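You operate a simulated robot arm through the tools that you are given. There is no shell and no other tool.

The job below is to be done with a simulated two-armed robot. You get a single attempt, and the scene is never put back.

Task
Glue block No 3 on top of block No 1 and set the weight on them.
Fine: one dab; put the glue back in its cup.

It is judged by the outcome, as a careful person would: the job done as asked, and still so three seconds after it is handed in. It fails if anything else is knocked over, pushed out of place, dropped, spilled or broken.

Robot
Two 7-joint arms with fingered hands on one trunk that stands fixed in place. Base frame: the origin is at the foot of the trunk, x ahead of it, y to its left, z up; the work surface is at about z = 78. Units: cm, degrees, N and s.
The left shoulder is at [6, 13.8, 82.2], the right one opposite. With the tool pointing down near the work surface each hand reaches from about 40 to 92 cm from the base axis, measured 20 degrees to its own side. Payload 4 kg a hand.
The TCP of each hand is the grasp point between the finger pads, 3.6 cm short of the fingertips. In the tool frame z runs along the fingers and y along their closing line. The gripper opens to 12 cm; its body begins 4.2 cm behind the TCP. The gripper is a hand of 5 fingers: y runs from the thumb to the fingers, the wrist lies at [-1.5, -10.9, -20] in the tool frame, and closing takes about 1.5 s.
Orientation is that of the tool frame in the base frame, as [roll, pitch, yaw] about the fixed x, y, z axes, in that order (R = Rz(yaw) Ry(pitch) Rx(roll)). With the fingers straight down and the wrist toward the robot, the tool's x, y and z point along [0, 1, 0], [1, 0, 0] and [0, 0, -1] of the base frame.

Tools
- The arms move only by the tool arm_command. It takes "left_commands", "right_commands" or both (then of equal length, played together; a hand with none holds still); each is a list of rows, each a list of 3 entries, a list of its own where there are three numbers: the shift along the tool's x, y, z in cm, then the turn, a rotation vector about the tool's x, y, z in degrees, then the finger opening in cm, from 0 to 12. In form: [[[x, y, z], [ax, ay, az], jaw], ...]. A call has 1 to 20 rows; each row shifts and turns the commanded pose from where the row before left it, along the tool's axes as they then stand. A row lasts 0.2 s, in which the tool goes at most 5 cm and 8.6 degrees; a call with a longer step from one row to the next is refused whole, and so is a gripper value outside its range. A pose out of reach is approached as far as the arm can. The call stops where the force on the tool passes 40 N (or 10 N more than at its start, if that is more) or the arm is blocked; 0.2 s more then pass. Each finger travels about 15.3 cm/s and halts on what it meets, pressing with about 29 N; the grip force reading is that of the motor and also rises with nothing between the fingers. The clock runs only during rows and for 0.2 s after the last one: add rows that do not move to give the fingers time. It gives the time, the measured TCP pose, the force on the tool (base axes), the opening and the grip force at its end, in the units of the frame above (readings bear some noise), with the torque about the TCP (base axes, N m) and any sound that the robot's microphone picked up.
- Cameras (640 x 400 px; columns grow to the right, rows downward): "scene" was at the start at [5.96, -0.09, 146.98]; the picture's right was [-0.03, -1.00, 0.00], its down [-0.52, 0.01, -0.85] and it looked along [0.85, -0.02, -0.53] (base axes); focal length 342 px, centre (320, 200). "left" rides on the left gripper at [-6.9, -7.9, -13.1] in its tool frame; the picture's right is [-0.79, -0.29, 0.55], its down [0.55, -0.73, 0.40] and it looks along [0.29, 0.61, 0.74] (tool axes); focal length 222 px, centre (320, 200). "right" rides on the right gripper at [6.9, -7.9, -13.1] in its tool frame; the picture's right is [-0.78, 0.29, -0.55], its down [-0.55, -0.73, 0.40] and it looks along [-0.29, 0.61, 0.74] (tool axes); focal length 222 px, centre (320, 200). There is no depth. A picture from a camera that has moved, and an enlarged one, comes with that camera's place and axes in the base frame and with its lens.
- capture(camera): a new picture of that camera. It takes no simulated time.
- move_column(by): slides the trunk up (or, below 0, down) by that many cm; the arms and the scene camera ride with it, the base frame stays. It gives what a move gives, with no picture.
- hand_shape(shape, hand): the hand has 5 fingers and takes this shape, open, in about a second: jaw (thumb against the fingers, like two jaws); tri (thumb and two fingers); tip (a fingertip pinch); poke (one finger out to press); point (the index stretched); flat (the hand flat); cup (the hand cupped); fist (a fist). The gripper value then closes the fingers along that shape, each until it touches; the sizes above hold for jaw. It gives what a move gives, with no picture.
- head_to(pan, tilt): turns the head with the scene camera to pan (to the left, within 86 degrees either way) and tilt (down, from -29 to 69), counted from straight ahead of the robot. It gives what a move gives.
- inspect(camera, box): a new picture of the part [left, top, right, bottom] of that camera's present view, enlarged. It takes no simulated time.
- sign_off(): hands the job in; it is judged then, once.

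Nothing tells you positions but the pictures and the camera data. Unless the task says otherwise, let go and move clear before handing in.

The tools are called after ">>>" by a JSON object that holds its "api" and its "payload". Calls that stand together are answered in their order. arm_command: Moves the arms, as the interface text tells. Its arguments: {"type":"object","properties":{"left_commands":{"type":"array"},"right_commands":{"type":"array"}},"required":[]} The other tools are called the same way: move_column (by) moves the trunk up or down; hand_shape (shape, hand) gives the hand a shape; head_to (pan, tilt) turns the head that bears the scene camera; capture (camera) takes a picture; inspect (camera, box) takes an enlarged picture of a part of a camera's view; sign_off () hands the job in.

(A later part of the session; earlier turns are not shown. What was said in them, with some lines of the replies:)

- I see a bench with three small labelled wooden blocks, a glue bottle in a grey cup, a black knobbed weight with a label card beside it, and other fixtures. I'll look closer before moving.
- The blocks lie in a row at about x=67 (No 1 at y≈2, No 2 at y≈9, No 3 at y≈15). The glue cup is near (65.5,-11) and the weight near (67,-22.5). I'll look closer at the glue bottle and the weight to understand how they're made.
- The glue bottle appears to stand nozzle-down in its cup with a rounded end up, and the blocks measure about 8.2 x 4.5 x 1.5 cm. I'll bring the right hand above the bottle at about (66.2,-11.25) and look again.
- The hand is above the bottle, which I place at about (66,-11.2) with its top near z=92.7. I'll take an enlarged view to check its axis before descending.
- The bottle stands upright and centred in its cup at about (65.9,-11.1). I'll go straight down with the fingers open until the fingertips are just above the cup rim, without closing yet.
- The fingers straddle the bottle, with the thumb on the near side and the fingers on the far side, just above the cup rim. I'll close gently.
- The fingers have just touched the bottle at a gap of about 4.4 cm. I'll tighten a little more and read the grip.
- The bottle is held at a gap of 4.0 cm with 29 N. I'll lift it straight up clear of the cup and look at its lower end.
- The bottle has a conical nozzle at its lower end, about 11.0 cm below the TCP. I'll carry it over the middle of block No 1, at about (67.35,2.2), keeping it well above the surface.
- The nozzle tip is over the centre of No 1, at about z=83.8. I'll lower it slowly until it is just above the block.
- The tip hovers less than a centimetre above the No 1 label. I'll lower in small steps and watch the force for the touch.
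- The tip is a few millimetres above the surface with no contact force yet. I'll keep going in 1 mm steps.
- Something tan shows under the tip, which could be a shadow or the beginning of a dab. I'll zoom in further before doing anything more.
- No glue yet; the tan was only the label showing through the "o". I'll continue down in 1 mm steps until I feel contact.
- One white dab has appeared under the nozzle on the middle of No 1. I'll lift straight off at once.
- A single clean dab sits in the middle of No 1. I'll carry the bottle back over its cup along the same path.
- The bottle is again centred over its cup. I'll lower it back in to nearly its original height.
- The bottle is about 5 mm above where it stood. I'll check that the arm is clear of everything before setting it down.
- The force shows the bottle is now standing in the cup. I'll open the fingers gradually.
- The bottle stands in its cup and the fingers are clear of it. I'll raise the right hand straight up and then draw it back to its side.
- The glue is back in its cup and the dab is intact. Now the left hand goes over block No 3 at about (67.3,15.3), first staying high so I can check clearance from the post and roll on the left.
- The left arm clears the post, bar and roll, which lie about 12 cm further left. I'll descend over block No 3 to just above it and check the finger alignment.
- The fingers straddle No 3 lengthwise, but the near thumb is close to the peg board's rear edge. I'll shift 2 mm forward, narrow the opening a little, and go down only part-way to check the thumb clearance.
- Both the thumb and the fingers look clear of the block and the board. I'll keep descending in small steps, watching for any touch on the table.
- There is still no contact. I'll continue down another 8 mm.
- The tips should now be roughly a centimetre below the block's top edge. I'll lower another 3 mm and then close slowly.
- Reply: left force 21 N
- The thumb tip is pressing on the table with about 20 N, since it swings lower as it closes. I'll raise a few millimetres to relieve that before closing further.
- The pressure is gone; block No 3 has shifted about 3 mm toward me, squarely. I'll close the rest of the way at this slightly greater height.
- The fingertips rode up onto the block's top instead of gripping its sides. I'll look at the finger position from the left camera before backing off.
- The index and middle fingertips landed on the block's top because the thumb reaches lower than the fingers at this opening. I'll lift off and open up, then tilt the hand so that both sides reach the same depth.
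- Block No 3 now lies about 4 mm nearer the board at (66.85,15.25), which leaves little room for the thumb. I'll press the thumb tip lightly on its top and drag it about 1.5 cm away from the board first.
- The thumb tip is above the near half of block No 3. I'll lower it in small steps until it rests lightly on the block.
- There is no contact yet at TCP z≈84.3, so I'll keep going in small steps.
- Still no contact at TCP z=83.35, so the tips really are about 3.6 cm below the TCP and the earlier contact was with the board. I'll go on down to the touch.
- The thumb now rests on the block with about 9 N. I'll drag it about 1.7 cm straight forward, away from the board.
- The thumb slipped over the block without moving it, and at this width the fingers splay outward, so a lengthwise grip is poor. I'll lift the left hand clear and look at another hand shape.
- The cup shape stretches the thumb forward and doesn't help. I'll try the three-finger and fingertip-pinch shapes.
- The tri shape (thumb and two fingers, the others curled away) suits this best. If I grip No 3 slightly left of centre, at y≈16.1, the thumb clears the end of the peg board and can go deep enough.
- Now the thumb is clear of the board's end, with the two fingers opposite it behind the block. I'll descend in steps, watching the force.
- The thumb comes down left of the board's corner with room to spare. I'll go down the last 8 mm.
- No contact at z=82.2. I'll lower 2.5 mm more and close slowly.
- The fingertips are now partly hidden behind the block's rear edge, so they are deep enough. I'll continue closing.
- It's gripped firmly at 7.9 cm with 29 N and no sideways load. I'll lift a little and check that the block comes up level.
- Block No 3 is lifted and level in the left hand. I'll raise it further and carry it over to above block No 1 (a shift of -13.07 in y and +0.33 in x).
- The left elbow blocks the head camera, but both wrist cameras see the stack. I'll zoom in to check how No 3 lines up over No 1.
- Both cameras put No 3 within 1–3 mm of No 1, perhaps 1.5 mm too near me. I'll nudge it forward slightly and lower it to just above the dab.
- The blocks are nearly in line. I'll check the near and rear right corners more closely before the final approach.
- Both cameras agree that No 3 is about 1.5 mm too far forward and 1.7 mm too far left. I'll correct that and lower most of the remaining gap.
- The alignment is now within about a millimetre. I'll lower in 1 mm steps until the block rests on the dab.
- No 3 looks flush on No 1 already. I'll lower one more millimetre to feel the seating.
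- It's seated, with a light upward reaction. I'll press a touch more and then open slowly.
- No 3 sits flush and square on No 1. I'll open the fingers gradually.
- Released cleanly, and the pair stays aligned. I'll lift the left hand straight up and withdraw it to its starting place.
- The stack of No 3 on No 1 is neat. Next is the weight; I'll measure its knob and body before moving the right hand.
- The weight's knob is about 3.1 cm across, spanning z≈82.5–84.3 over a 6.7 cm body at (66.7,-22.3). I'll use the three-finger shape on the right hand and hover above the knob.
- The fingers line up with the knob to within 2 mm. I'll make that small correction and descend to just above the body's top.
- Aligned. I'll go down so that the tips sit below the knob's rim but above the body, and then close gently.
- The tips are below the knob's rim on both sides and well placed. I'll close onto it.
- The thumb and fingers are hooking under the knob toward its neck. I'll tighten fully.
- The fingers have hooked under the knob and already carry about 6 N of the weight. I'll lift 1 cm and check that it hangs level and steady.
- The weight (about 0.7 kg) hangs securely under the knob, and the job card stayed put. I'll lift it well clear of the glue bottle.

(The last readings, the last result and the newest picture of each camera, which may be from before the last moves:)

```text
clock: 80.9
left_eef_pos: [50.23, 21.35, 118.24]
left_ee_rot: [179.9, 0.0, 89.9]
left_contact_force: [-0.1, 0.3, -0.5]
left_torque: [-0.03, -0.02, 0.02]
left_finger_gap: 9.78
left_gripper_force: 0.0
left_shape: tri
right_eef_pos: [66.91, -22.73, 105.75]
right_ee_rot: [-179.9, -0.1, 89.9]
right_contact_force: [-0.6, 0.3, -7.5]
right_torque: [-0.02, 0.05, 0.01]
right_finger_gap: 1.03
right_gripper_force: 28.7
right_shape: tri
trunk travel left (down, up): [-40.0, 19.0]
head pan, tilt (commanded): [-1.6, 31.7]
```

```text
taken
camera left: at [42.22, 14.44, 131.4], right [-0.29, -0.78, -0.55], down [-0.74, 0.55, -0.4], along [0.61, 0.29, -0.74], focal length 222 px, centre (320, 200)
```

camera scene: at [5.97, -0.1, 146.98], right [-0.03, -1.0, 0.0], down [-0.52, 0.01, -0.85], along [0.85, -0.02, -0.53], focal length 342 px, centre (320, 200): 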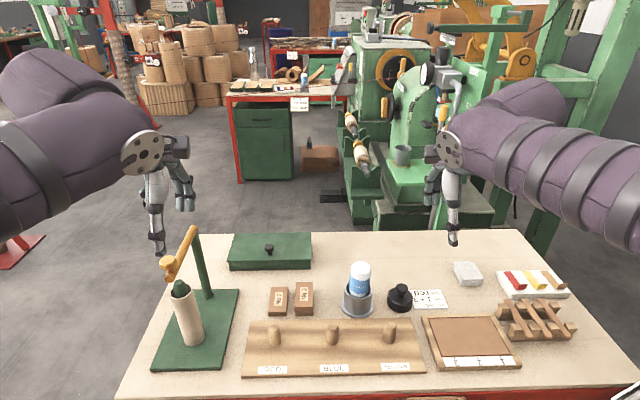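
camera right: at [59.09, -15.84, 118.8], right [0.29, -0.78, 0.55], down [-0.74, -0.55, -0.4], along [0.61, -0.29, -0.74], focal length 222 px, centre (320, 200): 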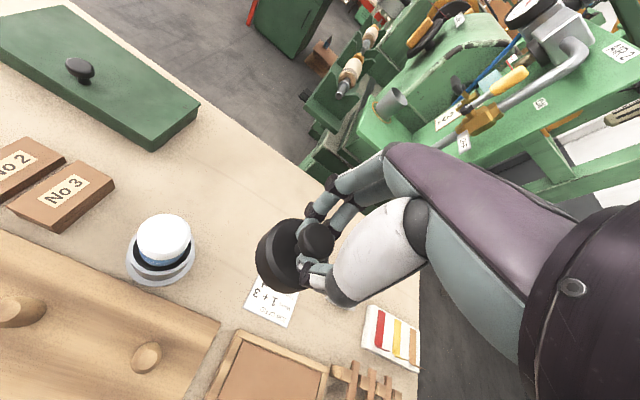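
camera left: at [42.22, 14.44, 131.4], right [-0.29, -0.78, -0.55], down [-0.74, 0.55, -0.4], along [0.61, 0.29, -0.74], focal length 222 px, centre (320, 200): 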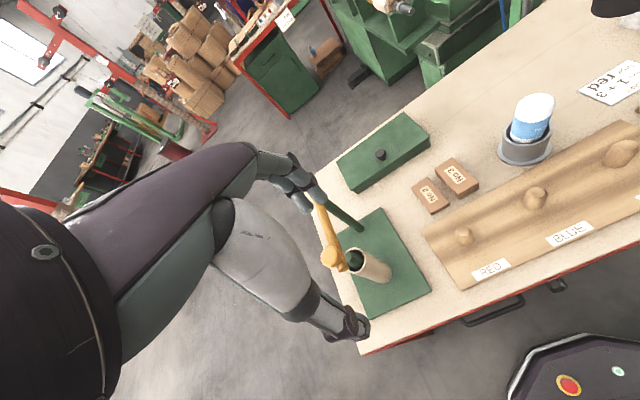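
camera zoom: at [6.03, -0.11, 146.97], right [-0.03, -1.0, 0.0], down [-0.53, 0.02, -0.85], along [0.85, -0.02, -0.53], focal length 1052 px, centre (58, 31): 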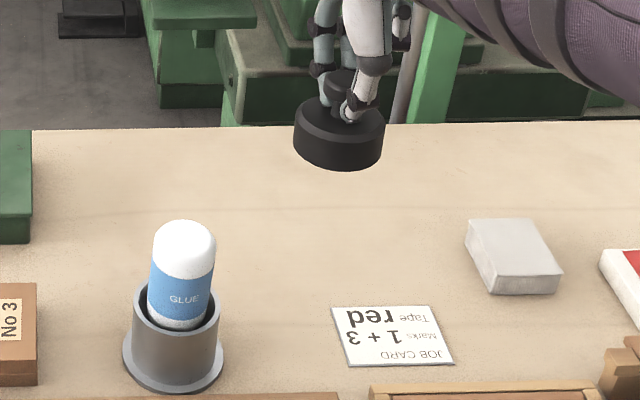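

It hangs level and clears the bottle by about 6 cm. I'll carry it across to above the stack.

>>> {"api": "arm_command", "payload": {"right_commands": [[[1.2, 0, 0], [0, 0, 0], 0], [[2.0, 0, 0], [0, 0, 0], 0], [[2.5, 0, 0], [0, 0, 0], 0], [[2.5, 0, 0], [0, 0, 0], 0], [[2.5, 0, 0], [0, 0, 0], 0], [[2.5, 0, 0], [0, 0, 0], 0], [[2.5, -0.05, 0], [0, 0, 0], 0], [[2.5, -0.05, 0], [0, 0, 0], 0], [[2.5, -0.05, 0], [0, 0, 0], 0], [[2.0, -0.05, 0], [0, 0, 0], 0], [[1.2, 0, 0], [0, 0, 0], 0], [[0.68, 0, 0], [0, 0, 0], 0], [[0, 0, 0], [0, 0, 0], 0], [[0, 0, 0], [0, 0, 0], 0]]}}

>>> {"api": "capture", "payload": {"camera": "scene"}}

>>> {"api": "capture", "payload": {"camera": "right"}}

>>> {"api": "capture", "payload": {"camera": "left"}}

```text
clock: 83.9
left_eef_pos: [50.14, 21.24, 118.19]
left_ee_rot: [180.0, 0.0, 90.1]
left_contact_force: [0.2, -1.0, 0.6]
left_torque: [0.0, 0.01, -0.03]
left_finger_gap: 9.78
left_gripper_force: 0.0
left_shape: tri
right_eef_pos: [66.6, 2.07, 105.88]
right_ee_rot: [-180.0, 0.1, 90.0]
right_contact_force: [0.1, 0.1, -6.4]
right_torque: [-0.04, 0.04, 0.01]
right_finger_gap: 1.02
right_gripper_force: 28.8
right_shape: tri
trunk travel left (down, up): [-40.0, 19.0]
head pan, tilt (commanded): [-1.6, 31.7]
```

```text
taken
camera scene: at [6.02, -0.08, 146.97], right [-0.03, -1.0, 0.0], down [-0.53, 0.01, -0.85], along [0.85, -0.02, -0.53], focal length 342 px, centre (320, 200)
```

scene: 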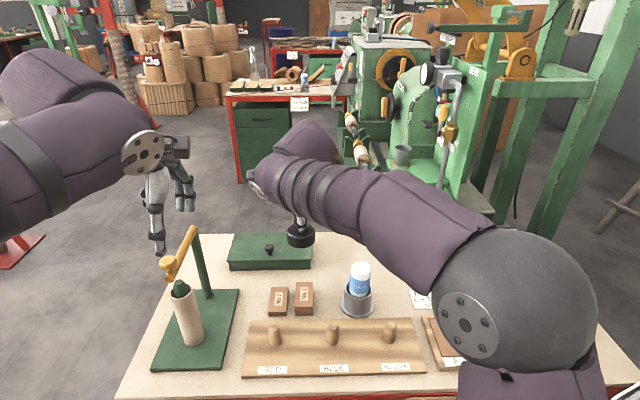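

```text
taken
camera right: at [58.83, 8.92, 118.86], right [0.29, -0.78, 0.55], down [-0.74, -0.55, -0.4], along [0.61, -0.29, -0.74], focal length 222 px, centre (320, 200)
```

right: 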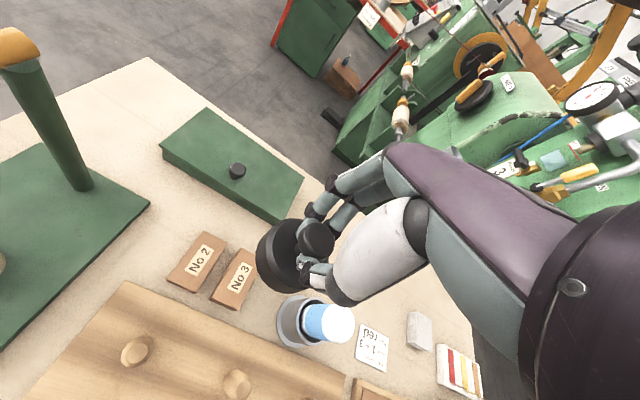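

```text
taken
camera left: at [42.21, 14.47, 131.4], right [-0.29, -0.79, -0.55], down [-0.74, 0.55, -0.4], along [0.61, 0.29, -0.74], focal length 222 px, centre (320, 200)
```

left: 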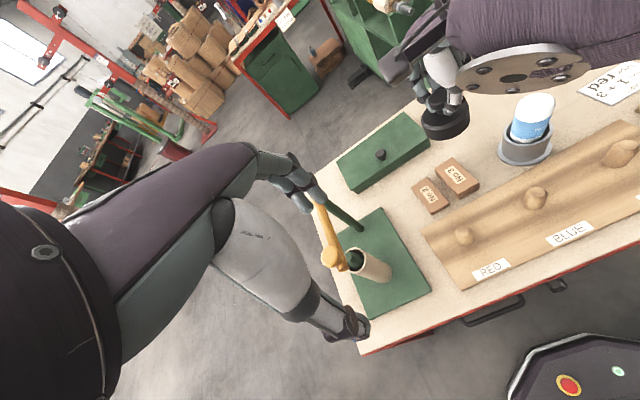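

The weight is above the stack. I'll lower it to a few centimetres over No 3 and check the centring.

>>> {"api": "arm_command", "payload": {"right_commands": [[[0, 0, 1.2], [0, 0, 0], 0], [[0, 0, 2], [0, 0, 0], 0], [[0, 0, 2.5], [0, 0, 0], 0], [[0, 0, 2.5], [0, 0, 0], 0], [[0, 0, 2.5], [0, 0, 0], 0], [[0, 0, 2], [0, 0, 0], 0], [[0, 0, 1], [0, 0, 0], 0], [[0, 0, 0.3], [0, 0, 0], 0], [[0, 0, 0], [0, 0, 0], 0], [[0, 0, 0], [0, 0, 0], 0]]}}

>>> {"api": "inspect", "payload": {"camera": "scene", "box": [260, 230, 380, 330]}}

>>> {"api": "inspect", "payload": {"camera": "right", "box": [170, 170, 370, 340]}}

>>> {"api": "inspect", "payload": {"camera": "left", "box": [400, 90, 520, 220]}}

```text
clock: 86.1
left_eef_pos: [50.17, 21.41, 118.2]
left_ee_rot: [-180.0, 0.0, 90.0]
left_contact_force: [-0.3, 0.7, -0.6]
left_torque: [-0.01, 0.0, 0.01]
left_finger_gap: 9.8
left_gripper_force: 0.1
left_shape: tri
right_eef_pos: [66.6, 1.87, 91.71]
right_ee_rot: [180.0, 0.0, 90.0]
right_contact_force: [-0.2, -0.1, -6.8]
right_torque: [0.03, 0.05, 0.01]
right_finger_gap: 1.03
right_gripper_force: 28.7
right_shape: tri
trunk travel left (down, up): [-40.0, 19.0]
head pan, tilt (commanded): [-1.6, 31.7]
```

```text
4.00 times, centred on (320, 280) of scene
camera zoom: at [6.02, -0.08, 146.97], right [-0.03, -1.0, 0.0], down [-0.53, 0.01, -0.85], along [0.85, -0.02, -0.53], focal length 1368 px, centre (320, -120)
```

zoom: 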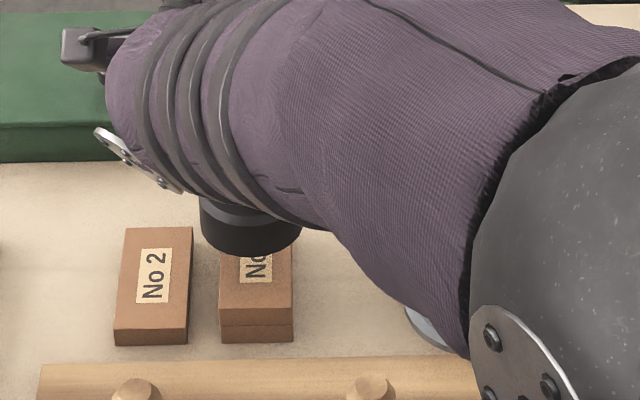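

```text
2.35 times, centred on (270, 255) of right
camera zoom: at [58.81, 8.89, 104.72], right [0.29, -0.78, 0.55], down [-0.74, -0.55, -0.4], along [0.61, -0.29, -0.74], focal length 523 px, centre (438, 71)
```

zoom: 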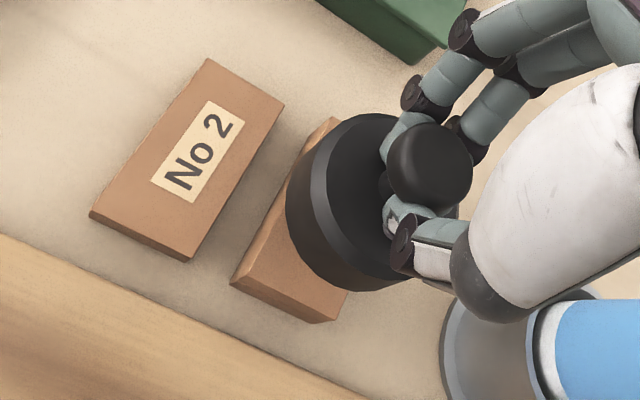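

```text
3.08 times, centred on (460, 155) of left
camera zoom: at [42.21, 14.47, 131.39], right [-0.29, -0.79, -0.55], down [-0.74, 0.55, -0.4], along [0.61, 0.29, -0.74], focal length 684 px, centre (-111, 338)
```

zoom: 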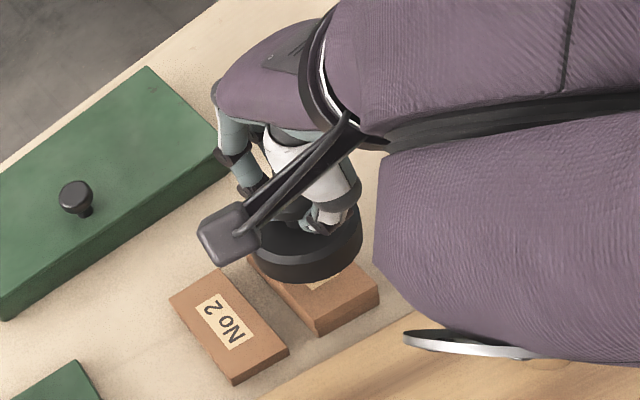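

The weight is nearly centred; it seems about 3 mm too far left. I'll zoom in to measure that more exactly.

>>> {"api": "inspect", "payload": {"camera": "scene", "box": [285, 270, 345, 320]}}

>>> {"api": "inspect", "payload": {"camera": "left", "box": [460, 140, 530, 210]}}

>>> {"api": "inspect", "payload": {"camera": "right", "box": [255, 205, 345, 315]}}

```text
8.00 times, centred on (315, 295) of scene
camera zoom: at [6.02, -0.08, 146.97], right [-0.03, -1.0, 0.0], down [-0.53, 0.01, -0.85], along [0.85, -0.02, -0.53], focal length 2736 px, centre (360, -560)
```

zoom: 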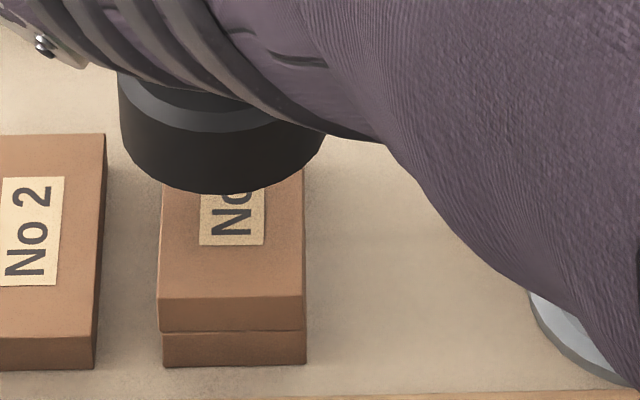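

```text
5.71 times, centred on (495, 175) of left
camera zoom: at [42.21, 14.47, 131.39], right [-0.29, -0.79, -0.55], down [-0.74, 0.55, -0.4], along [0.61, 0.29, -0.74], focal length 1269 px, centre (-680, 343)
```

zoom: 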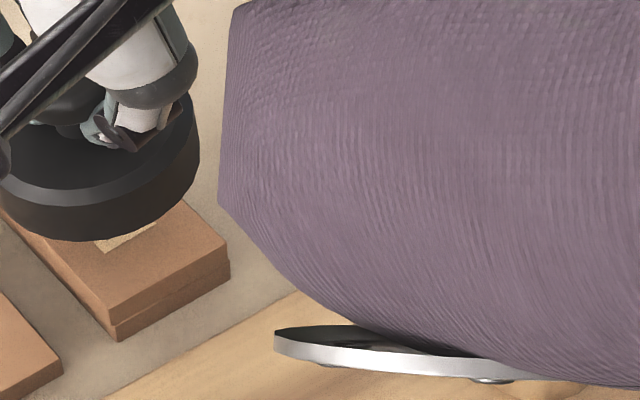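

```text
3.64 times, centred on (300, 260) of right
camera zoom: at [58.81, 8.89, 104.72], right [0.29, -0.78, 0.55], down [-0.74, -0.55, -0.4], along [0.61, -0.29, -0.74], focal length 808 px, centre (393, -18)
```

zoom: 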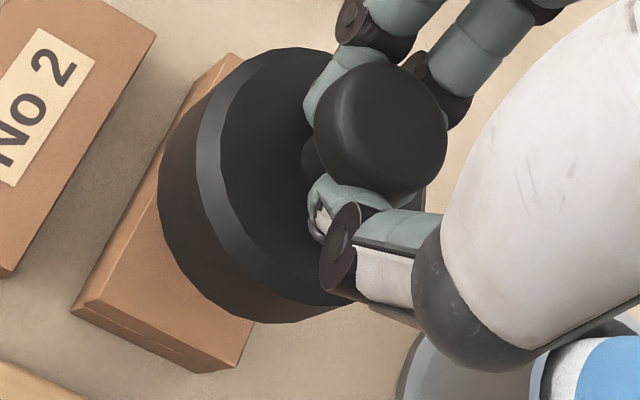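

The weight is centred on the stack to within about a millimetre. I'll lower it slowly toward the contact.

>>> {"api": "arm_command", "payload": {"right_commands": [[[-0.06, 0, 0.8], [0, 0, 0], 0], [[0, 0, 1.0], [0, 0, 0], 0], [[0, 0, 0.7], [0, 0, 0], 0], [[0, 0, 0.3], [0, 0, 0], 0], [[0, 0, 0], [0, 0, 0], 0], [[0, 0, 0], [0, 0, 0], 0]]}}

>>> {"api": "inspect", "payload": {"camera": "scene", "box": [285, 270, 345, 320]}}

>>> {"api": "inspect", "payload": {"camera": "right", "box": [235, 195, 345, 315]}}

>>> {"api": "inspect", "payload": {"camera": "left", "box": [430, 140, 510, 210]}}

```text
clock: 87.5
left_eef_pos: [50.27, 21.25, 118.17]
left_ee_rot: [180.0, 0.0, 90.0]
left_contact_force: [0.2, -0.1, 0.4]
left_torque: [0.0, 0.02, 0.01]
left_finger_gap: 9.8
left_gripper_force: 0.1
left_shape: tri
right_eef_pos: [66.43, 1.91, 88.98]
right_ee_rot: [-180.0, 0.0, 90.1]
right_contact_force: [-0.2, -0.1, -6.5]
right_torque: [-0.01, 0.04, -0.02]
right_finger_gap: 1.01
right_gripper_force: 28.5
right_shape: tri
trunk travel left (down, up): [-40.0, 19.0]
head pan, tilt (commanded): [-1.6, 31.7]
```

```text
8.00 times, centred on (315, 295) of scene
camera zoom: at [6.03, -0.08, 146.97], right [-0.03, -1.0, 0.0], down [-0.53, 0.01, -0.85], along [0.85, -0.02, -0.53], focal length 2736 px, centre (360, -560)
```

zoom: 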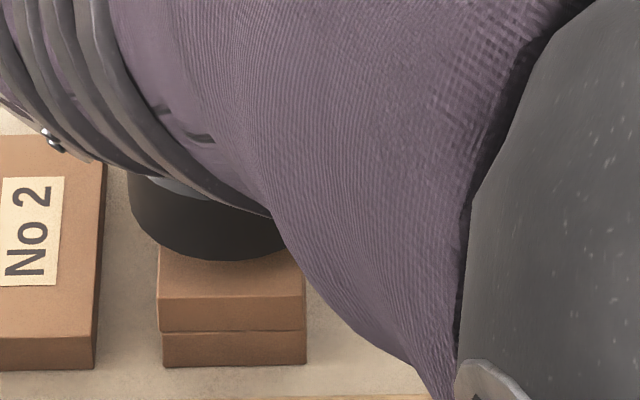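

```text
3.33 times, centred on (290, 255) of right
camera zoom: at [58.77, 8.77, 101.92], right [0.29, -0.78, 0.55], down [-0.74, -0.55, -0.4], along [0.61, -0.29, -0.74], focal length 740 px, centre (420, 17)
```

zoom: 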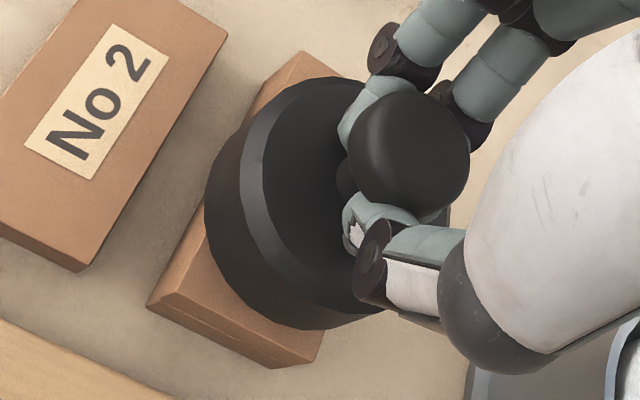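

```text
5.71 times, centred on (470, 175) of left
camera zoom: at [42.22, 14.47, 131.39], right [-0.29, -0.79, -0.55], down [-0.74, 0.55, -0.4], along [0.61, 0.29, -0.74], focal length 1269 px, centre (-537, 343)
```

zoom: 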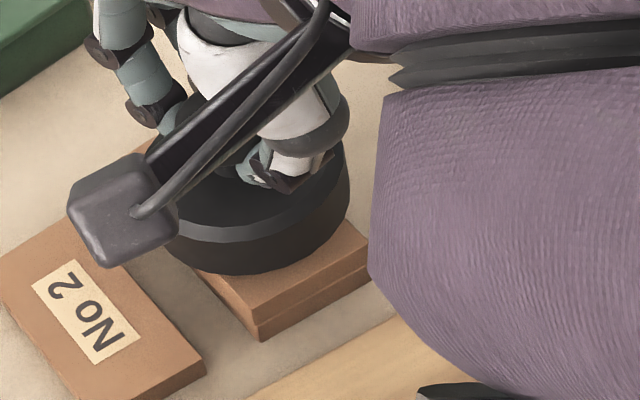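

It's still well centred, with under a centimetre to go. I'll lower in small steps and watch for the load coming off the hand.

>>> {"api": "arm_command", "payload": {"right_commands": [[[0.03, 0.1, 0.2], [0, 0, 0], 0], [[0, 0, 0.2], [0, 0, 0], 0], [[0, 0, 0.1], [0, 0, 0], 0], [[0, 0, 0], [0, 0, 0], 0]]}}

```text
clock: 88.5
left_eef_pos: [50.19, 21.47, 118.21]
left_ee_rot: [179.9, 0.0, 90.1]
left_contact_force: [0.4, 0.4, 0.1]
left_torque: [0.04, 0.04, 0.03]
left_finger_gap: 9.79
left_gripper_force: 0.1
left_shape: tri
right_eef_pos: [66.7, 1.94, 88.32]
right_ee_rot: [-179.9, 0.1, 89.9]
right_contact_force: [0.7, -0.4, -7.1]
right_torque: [0.0, 0.03, 0.01]
right_finger_gap: 1.01
right_gripper_force: 29.2
right_shape: tri
trunk travel left (down, up): [-40.0, 19.0]
head pan, tilt (commanded): [-1.6, 31.7]
```

>>> {"api": "arm_command", "payload": {"right_commands": [[[0, 0, 0.1], [0, 0, 0], 0], [[0, 0, 0.1], [0, 0, 0], 0], [[0, 0, 0], [0, 0, 0], 0]]}}

>>> {"api": "inspect", "payload": {"camera": "scene", "box": [285, 270, 345, 320]}}

>>> {"api": "inspect", "payload": {"camera": "left", "box": [430, 140, 510, 210]}}

```text
clock: 89.3
left_eef_pos: [50.15, 21.31, 118.09]
left_ee_rot: [180.0, -0.1, 89.9]
left_contact_force: [-0.2, -0.2, 0.4]
left_torque: [0.0, -0.02, -0.02]
left_finger_gap: 9.79
left_gripper_force: 0.1
left_shape: tri
right_eef_pos: [66.67, 1.93, 88.06]
right_ee_rot: [-180.0, 0.1, 90.1]
right_contact_force: [-0.4, -0.5, -6.1]
right_torque: [-0.02, 0.0, 0.04]
right_finger_gap: 1.04
right_gripper_force: 28.7
right_shape: tri
trunk travel left (down, up): [-40.0, 19.0]
head pan, tilt (commanded): [-1.6, 31.7]
```

```text
8.00 times, centred on (315, 295) of scene
camera zoom: at [6.02, -0.08, 146.98], right [-0.03, -1.0, 0.0], down [-0.53, 0.01, -0.85], along [0.85, -0.02, -0.53], focal length 2736 px, centre (360, -560)
```

zoom: 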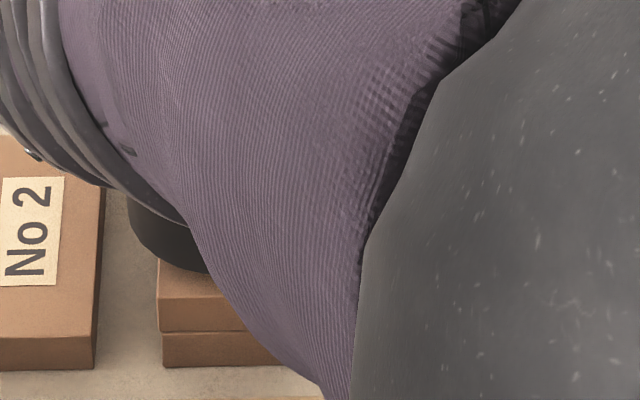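

```text
5.71 times, centred on (470, 175) of left
camera zoom: at [42.21, 14.47, 131.4], right [-0.29, -0.79, -0.55], down [-0.74, 0.55, -0.4], along [0.61, 0.29, -0.74], focal length 1269 px, centre (-537, 343)
```

zoom: 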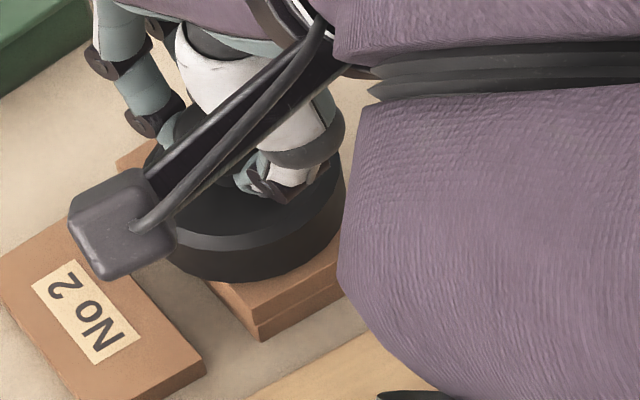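

>>> {"api": "arm_command", "payload": {"right_commands": [[[0, 0, 0.1], [0, 0, 0], 0], [[0, 0, 0], [0, 0, 0], 0]]}}

```text
clock: 89.9
left_eef_pos: [50.15, 21.29, 118.34]
left_ee_rot: [180.0, 0.0, 90.0]
left_contact_force: [0.1, -0.7, -0.1]
left_torque: [-0.07, -0.02, 0.0]
left_finger_gap: 9.8
left_gripper_force: 0.1
left_shape: tri
right_eef_pos: [66.6, 1.9, 88.13]
right_ee_rot: [180.0, 0.0, 90.0]
right_contact_force: [0.2, 0.3, -5.5]
right_torque: [-0.01, -0.01, 0.02]
right_finger_gap: 1.03
right_gripper_force: 29.1
right_shape: tri
trunk travel left (down, up): [-40.0, 19.0]
head pan, tilt (commanded): [-1.6, 31.7]
```

The load on the hand is starting to drop (about -5.5 N). I'll go one more millimetre.

>>> {"api": "arm_command", "payload": {"right_commands": [[[0, 0, 0.1], [0, 0, 0], 0], [[0, 0, 0], [0, 0, 0], 0], [[0, 0, 0], [0, 0, 0], 0]]}}

>>> {"api": "inspect", "payload": {"camera": "left", "box": [430, 140, 510, 210]}}

>>> {"api": "inspect", "payload": {"camera": "right", "box": [235, 195, 345, 315]}}

```text
clock: 90.7
left_eef_pos: [50.02, 21.35, 118.21]
left_ee_rot: [180.0, 0.0, 90.0]
left_contact_force: [0.7, 0.1, -0.1]
left_torque: [0.0, -0.01, 0.0]
left_finger_gap: 9.82
left_gripper_force: 0.1
left_shape: tri
right_eef_pos: [66.59, 2.03, 88.1]
right_ee_rot: [179.8, 0.0, 90.0]
right_contact_force: [-2.0, -0.1, -0.1]
right_torque: [0.0, -0.11, -0.01]
right_finger_gap: 1.03
right_gripper_force: 28.9
right_shape: tri
trunk travel left (down, up): [-40.0, 19.0]
head pan, tilt (commanded): [-1.6, 31.7]
```

```text
5.71 times, centred on (470, 175) of left
camera zoom: at [42.15, 14.47, 131.42], right [-0.29, -0.79, -0.55], down [-0.73, 0.55, -0.4], along [0.61, 0.29, -0.74], focal length 1269 px, centre (-537, 343)
```

zoom: 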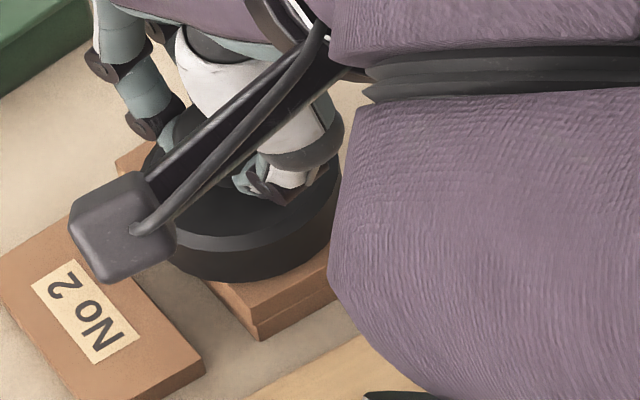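

```text
3.33 times, centred on (290, 255) of right
camera zoom: at [58.84, 8.85, 101.05], right [0.29, -0.79, 0.55], down [-0.73, -0.55, -0.4], along [0.61, -0.29, -0.74], focal length 740 px, centre (420, 17)
```

zoom: 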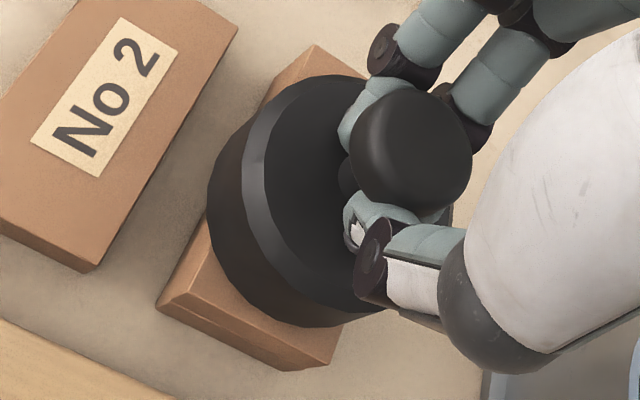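

The stack now carries the whole weight. I'll ease down slightly and open the fingers gradually.

>>> {"api": "arm_command", "payload": {"right_commands": [[[0, 0, 0.05], [0, 0, 0], 0], [[0, 0, 0], [0, 0, 0], 0.6], [[0, 0, 0], [0, 0, 0], 1.0], [[0, 0, 0], [0, 0, 0], 1.2], [[0, 0, 0], [0, 0, 0], 1.5], [[0, 0, 0], [0, 0, 0], 1.8], [[0, 0, 0], [0, 0, 0], 2.1], [[0, 0, 0], [0, 0, 0], 2.1]]}}

>>> {"api": "inspect", "payload": {"camera": "left", "box": [430, 140, 510, 210]}}

>>> {"api": "inspect", "payload": {"camera": "right", "box": [235, 195, 345, 315]}}

```text
clock: 92.5
left_eef_pos: [50.09, 21.42, 118.19]
left_ee_rot: [-179.9, -0.1, 90.0]
left_contact_force: [-0.1, 0.0, -0.7]
left_torque: [-0.01, 0.0, 0.01]
left_finger_gap: 9.79
left_gripper_force: 0.1
left_shape: tri
right_eef_pos: [66.69, 1.89, 87.9]
right_ee_rot: [-179.9, 0.0, 90.1]
right_contact_force: [0.9, -0.5, -0.1]
right_torque: [-0.03, -0.02, -0.01]
right_finger_gap: 2.05
right_gripper_force: 0.0
right_shape: tri
trunk travel left (down, up): [-40.0, 19.0]
head pan, tilt (commanded): [-1.6, 31.7]
```

```text
5.71 times, centred on (470, 175) of left
camera zoom: at [42.16, 14.47, 131.42], right [-0.29, -0.79, -0.55], down [-0.73, 0.55, -0.4], along [0.61, 0.29, -0.74], focal length 1269 px, centre (-537, 343)
```

zoom: 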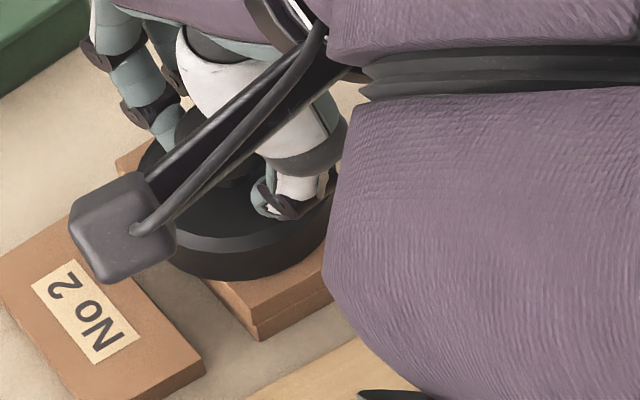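

```text
3.33 times, centred on (290, 255) of right
camera zoom: at [58.86, 8.85, 101.0], right [0.29, -0.78, 0.55], down [-0.73, -0.55, -0.4], along [0.61, -0.29, -0.74], focal length 740 px, centre (420, 17)
```

zoom: 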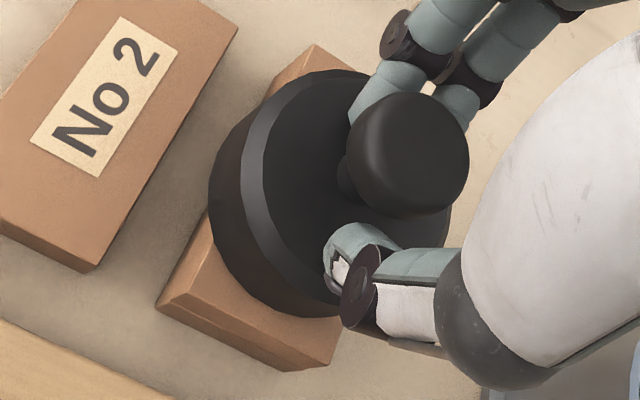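

The weight stands on the stack by itself. I'll open wider, clear of the knob, and then raise the hand.

>>> {"api": "arm_command", "payload": {"right_commands": [[[0, 0, 0], [0, 0, 0], 2.8], [[0, 0, 0], [0, 0, 0], 3.6], [[0, 0, 0], [0, 0, 0], 4.6], [[0, 0, 0], [0, 0, 0], 5.6], [[0, 0, 0], [0, 0, 0], 6.5], [[0, 0, 0], [0, 0, 0], 6.8], [[0, 0, 0], [0, 0, 0], 6.8]]}}

>>> {"api": "inspect", "payload": {"camera": "left", "box": [430, 140, 510, 210]}}

>>> {"api": "inspect", "payload": {"camera": "right", "box": [235, 175, 365, 315]}}

```text
clock: 94.1
left_eef_pos: [50.08, 21.41, 118.1]
left_ee_rot: [179.9, 0.0, 89.9]
left_contact_force: [-0.4, 0.0, -0.6]
left_torque: [-0.04, -0.04, -0.02]
left_finger_gap: 9.79
left_gripper_force: 0.1
left_shape: tri
right_eef_pos: [66.63, 1.9, 87.88]
right_ee_rot: [-180.0, 0.1, 90.0]
right_contact_force: [-0.2, 0.1, -0.7]
right_torque: [0.02, 0.01, 0.0]
right_finger_gap: 6.76
right_gripper_force: 0.1
right_shape: tri
trunk travel left (down, up): [-40.0, 19.0]
head pan, tilt (commanded): [-1.6, 31.7]
```

```text
5.71 times, centred on (470, 175) of left
camera zoom: at [42.16, 14.47, 131.42], right [-0.29, -0.79, -0.55], down [-0.73, 0.55, -0.4], along [0.61, 0.29, -0.74], focal length 1269 px, centre (-537, 343)
```

zoom: 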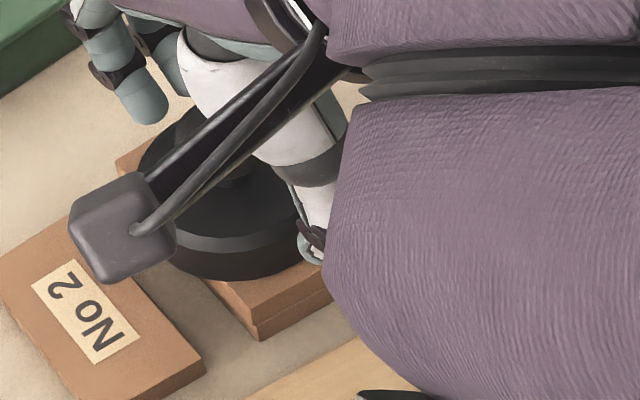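

```text
2.86 times, centred on (300, 245) of right
camera zoom: at [58.86, 8.85, 101.0], right [0.29, -0.78, 0.55], down [-0.73, -0.55, -0.4], along [0.61, -0.29, -0.74], focal length 635 px, centre (377, 71)
```

zoom: 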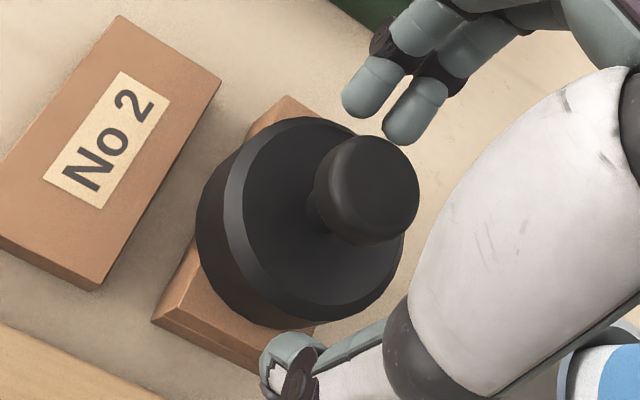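

The fingers are well clear of the knob. I'll raise the hand straight up and return it to its side over the bottle at a safe height.

>>> {"api": "arm_command", "payload": {"right_commands": [[[0, 0, -0.8], [0, 0, 0], 6.8], [[0, 0, -1.5], [0, 0, 0], 6.8], [[0, 0, -2.5], [0, 0, 0], 6.8], [[0, 0, -3], [0, 0, 0], 6.8], [[0, 0, -3.5], [0, 0, 0], 6.8], [[0, 0, -4], [0, 0, 0], 6.8], [[0, 0, -4], [0, 0, 0], 6.8], [[0, -0.5, -4], [0, 0, 0], 6.8], [[-2.5, -1.5, -2], [0, 0, 0], 6.8], [[-3, -1.5, -1], [0, 0, 0], 6.8], [[-3, -1.5, 0], [0, 0, 0], 6.8], [[-3, -1.5, 0], [0, 0, 0], 6.8], [[-3, -1.5, 0], [0, 0, 0], 6.8], [[-3, -1.5, 0], [0, 0, 0], 6.8], [[-3, -1.5, 0], [0, 0, 0], 6.8], [[-3, -1.5, 0], [0, 0, 0], 6.8], [[-2.5, -1, 0], [0, 0, 0], 6.8], [[0, 0, 0], [0, 0, 0], 6.8]]}}

>>> {"api": "capture", "payload": {"camera": "scene"}}

>>> {"api": "inspect", "payload": {"camera": "scene", "box": [250, 240, 450, 330]}}

>>> {"api": "inspect", "payload": {"camera": "scene", "box": [280, 260, 340, 320]}}

>>> {"api": "capture", "payload": {"camera": "left"}}

>>> {"api": "capture", "payload": {"camera": "right"}}

```text
clock: 97.9
left_eef_pos: [50.17, 21.49, 118.23]
left_ee_rot: [-180.0, 0.0, 90.1]
left_contact_force: [1.1, -0.8, -0.1]
left_torque: [-0.03, -0.01, 0.02]
left_finger_gap: 9.82
left_gripper_force: 0.1
left_shape: tri
right_eef_pos: [53.18, -23.97, 114.18]
right_ee_rot: [180.0, 0.0, 90.0]
right_contact_force: [0.7, -0.6, 0.4]
right_torque: [0.02, 0.01, 0.01]
right_finger_gap: 6.78
right_gripper_force: 0.1
right_shape: tri
trunk travel left (down, up): [-40.0, 19.0]
head pan, tilt (commanded): [-1.6, 31.7]
```

```text
taken
camera scene: at [5.97, -0.08, 146.98], right [-0.03, -1.0, 0.0], down [-0.52, 0.01, -0.85], along [0.85, -0.02, -0.53], focal length 342 px, centre (320, 200)
```

scene: 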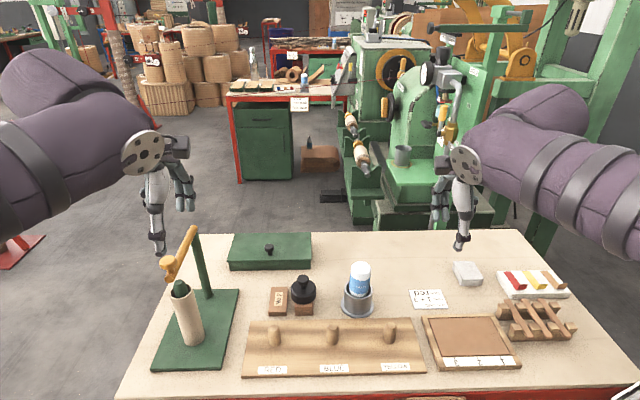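

```text
3.20 times, centred on (350, 285) of scene
camera zoom: at [5.97, -0.08, 146.98], right [-0.03, -1.0, 0.0], down [-0.52, 0.01, -0.85], along [0.85, -0.02, -0.53], focal length 1094 px, centre (224, -72)
```

zoom: 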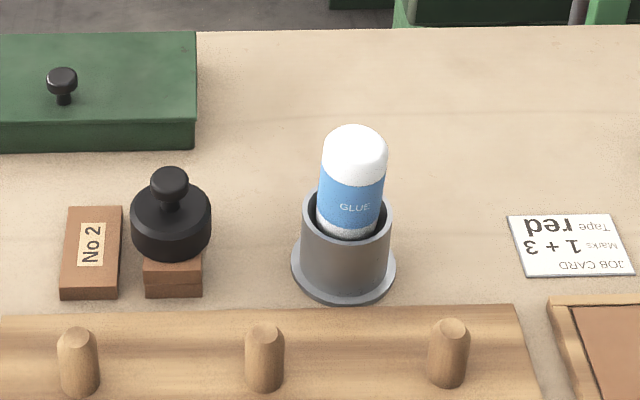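

```text
6.67 times, centred on (310, 290) of scene
camera zoom: at [5.97, -0.08, 146.98], right [-0.03, -1.0, 0.0], down [-0.52, 0.01, -0.85], along [0.85, -0.02, -0.53], focal length 2280 px, centre (387, -400)
```

zoom: 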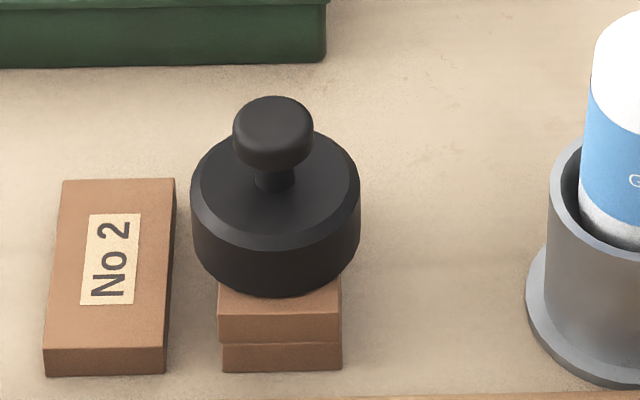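

```text
taken
camera left: at [42.16, 14.48, 131.41], right [-0.29, -0.79, -0.55], down [-0.73, 0.55, -0.4], along [0.61, 0.29, -0.74], focal length 222 px, centre (320, 200)
```

left: 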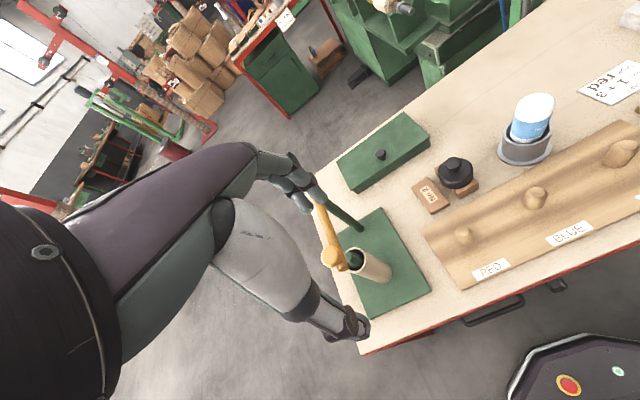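

```text
taken
camera right: at [45.31, -17.12, 127.21], right [0.29, -0.78, 0.55], down [-0.73, -0.55, -0.4], along [0.61, -0.29, -0.74], focal length 222 px, centre (320, 200)
```

right: 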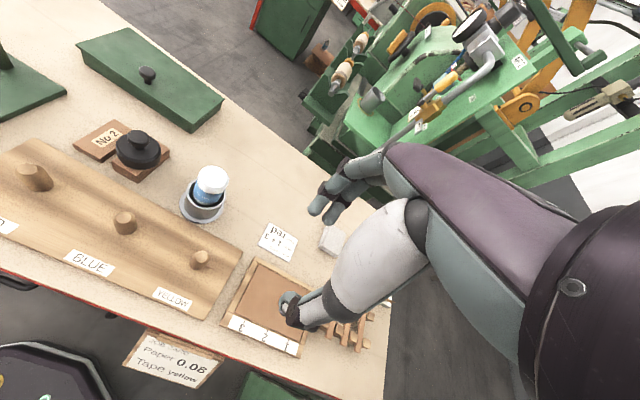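

Everything is in place. No 3 sits squarely on No 1 with one dab between them, and the weight is centred on top. The glue is back in its cup, the card, board and other items have not moved, and both hands are clear. I'll hand the job in.

>>> {"api": "sign_off", "payload": {}}

```text
The job is handed in.
```

I glued block No 3 squarely on top of block No 1 with a single dab, set the weight centred on the stack, and put the glue back in its cup. Both hands let go and moved clear before I handed the job in.

- **Block No 3:** my first attempt to pick it up failed. The fingertips rode up onto its top, and the block slid a few millimetres on the table. Gripping it off-centre worked.
- **Peg board:** during that first attempt the left thumb pressed on something with about 20 N, most likely the rear edge of the peg board. In the final pictures the board's pegs are where they started.
- **Everything else:** the job card, block No 2, the green box and the other items look undisturbed in the last pictures, and nothing was knocked over or dropped.
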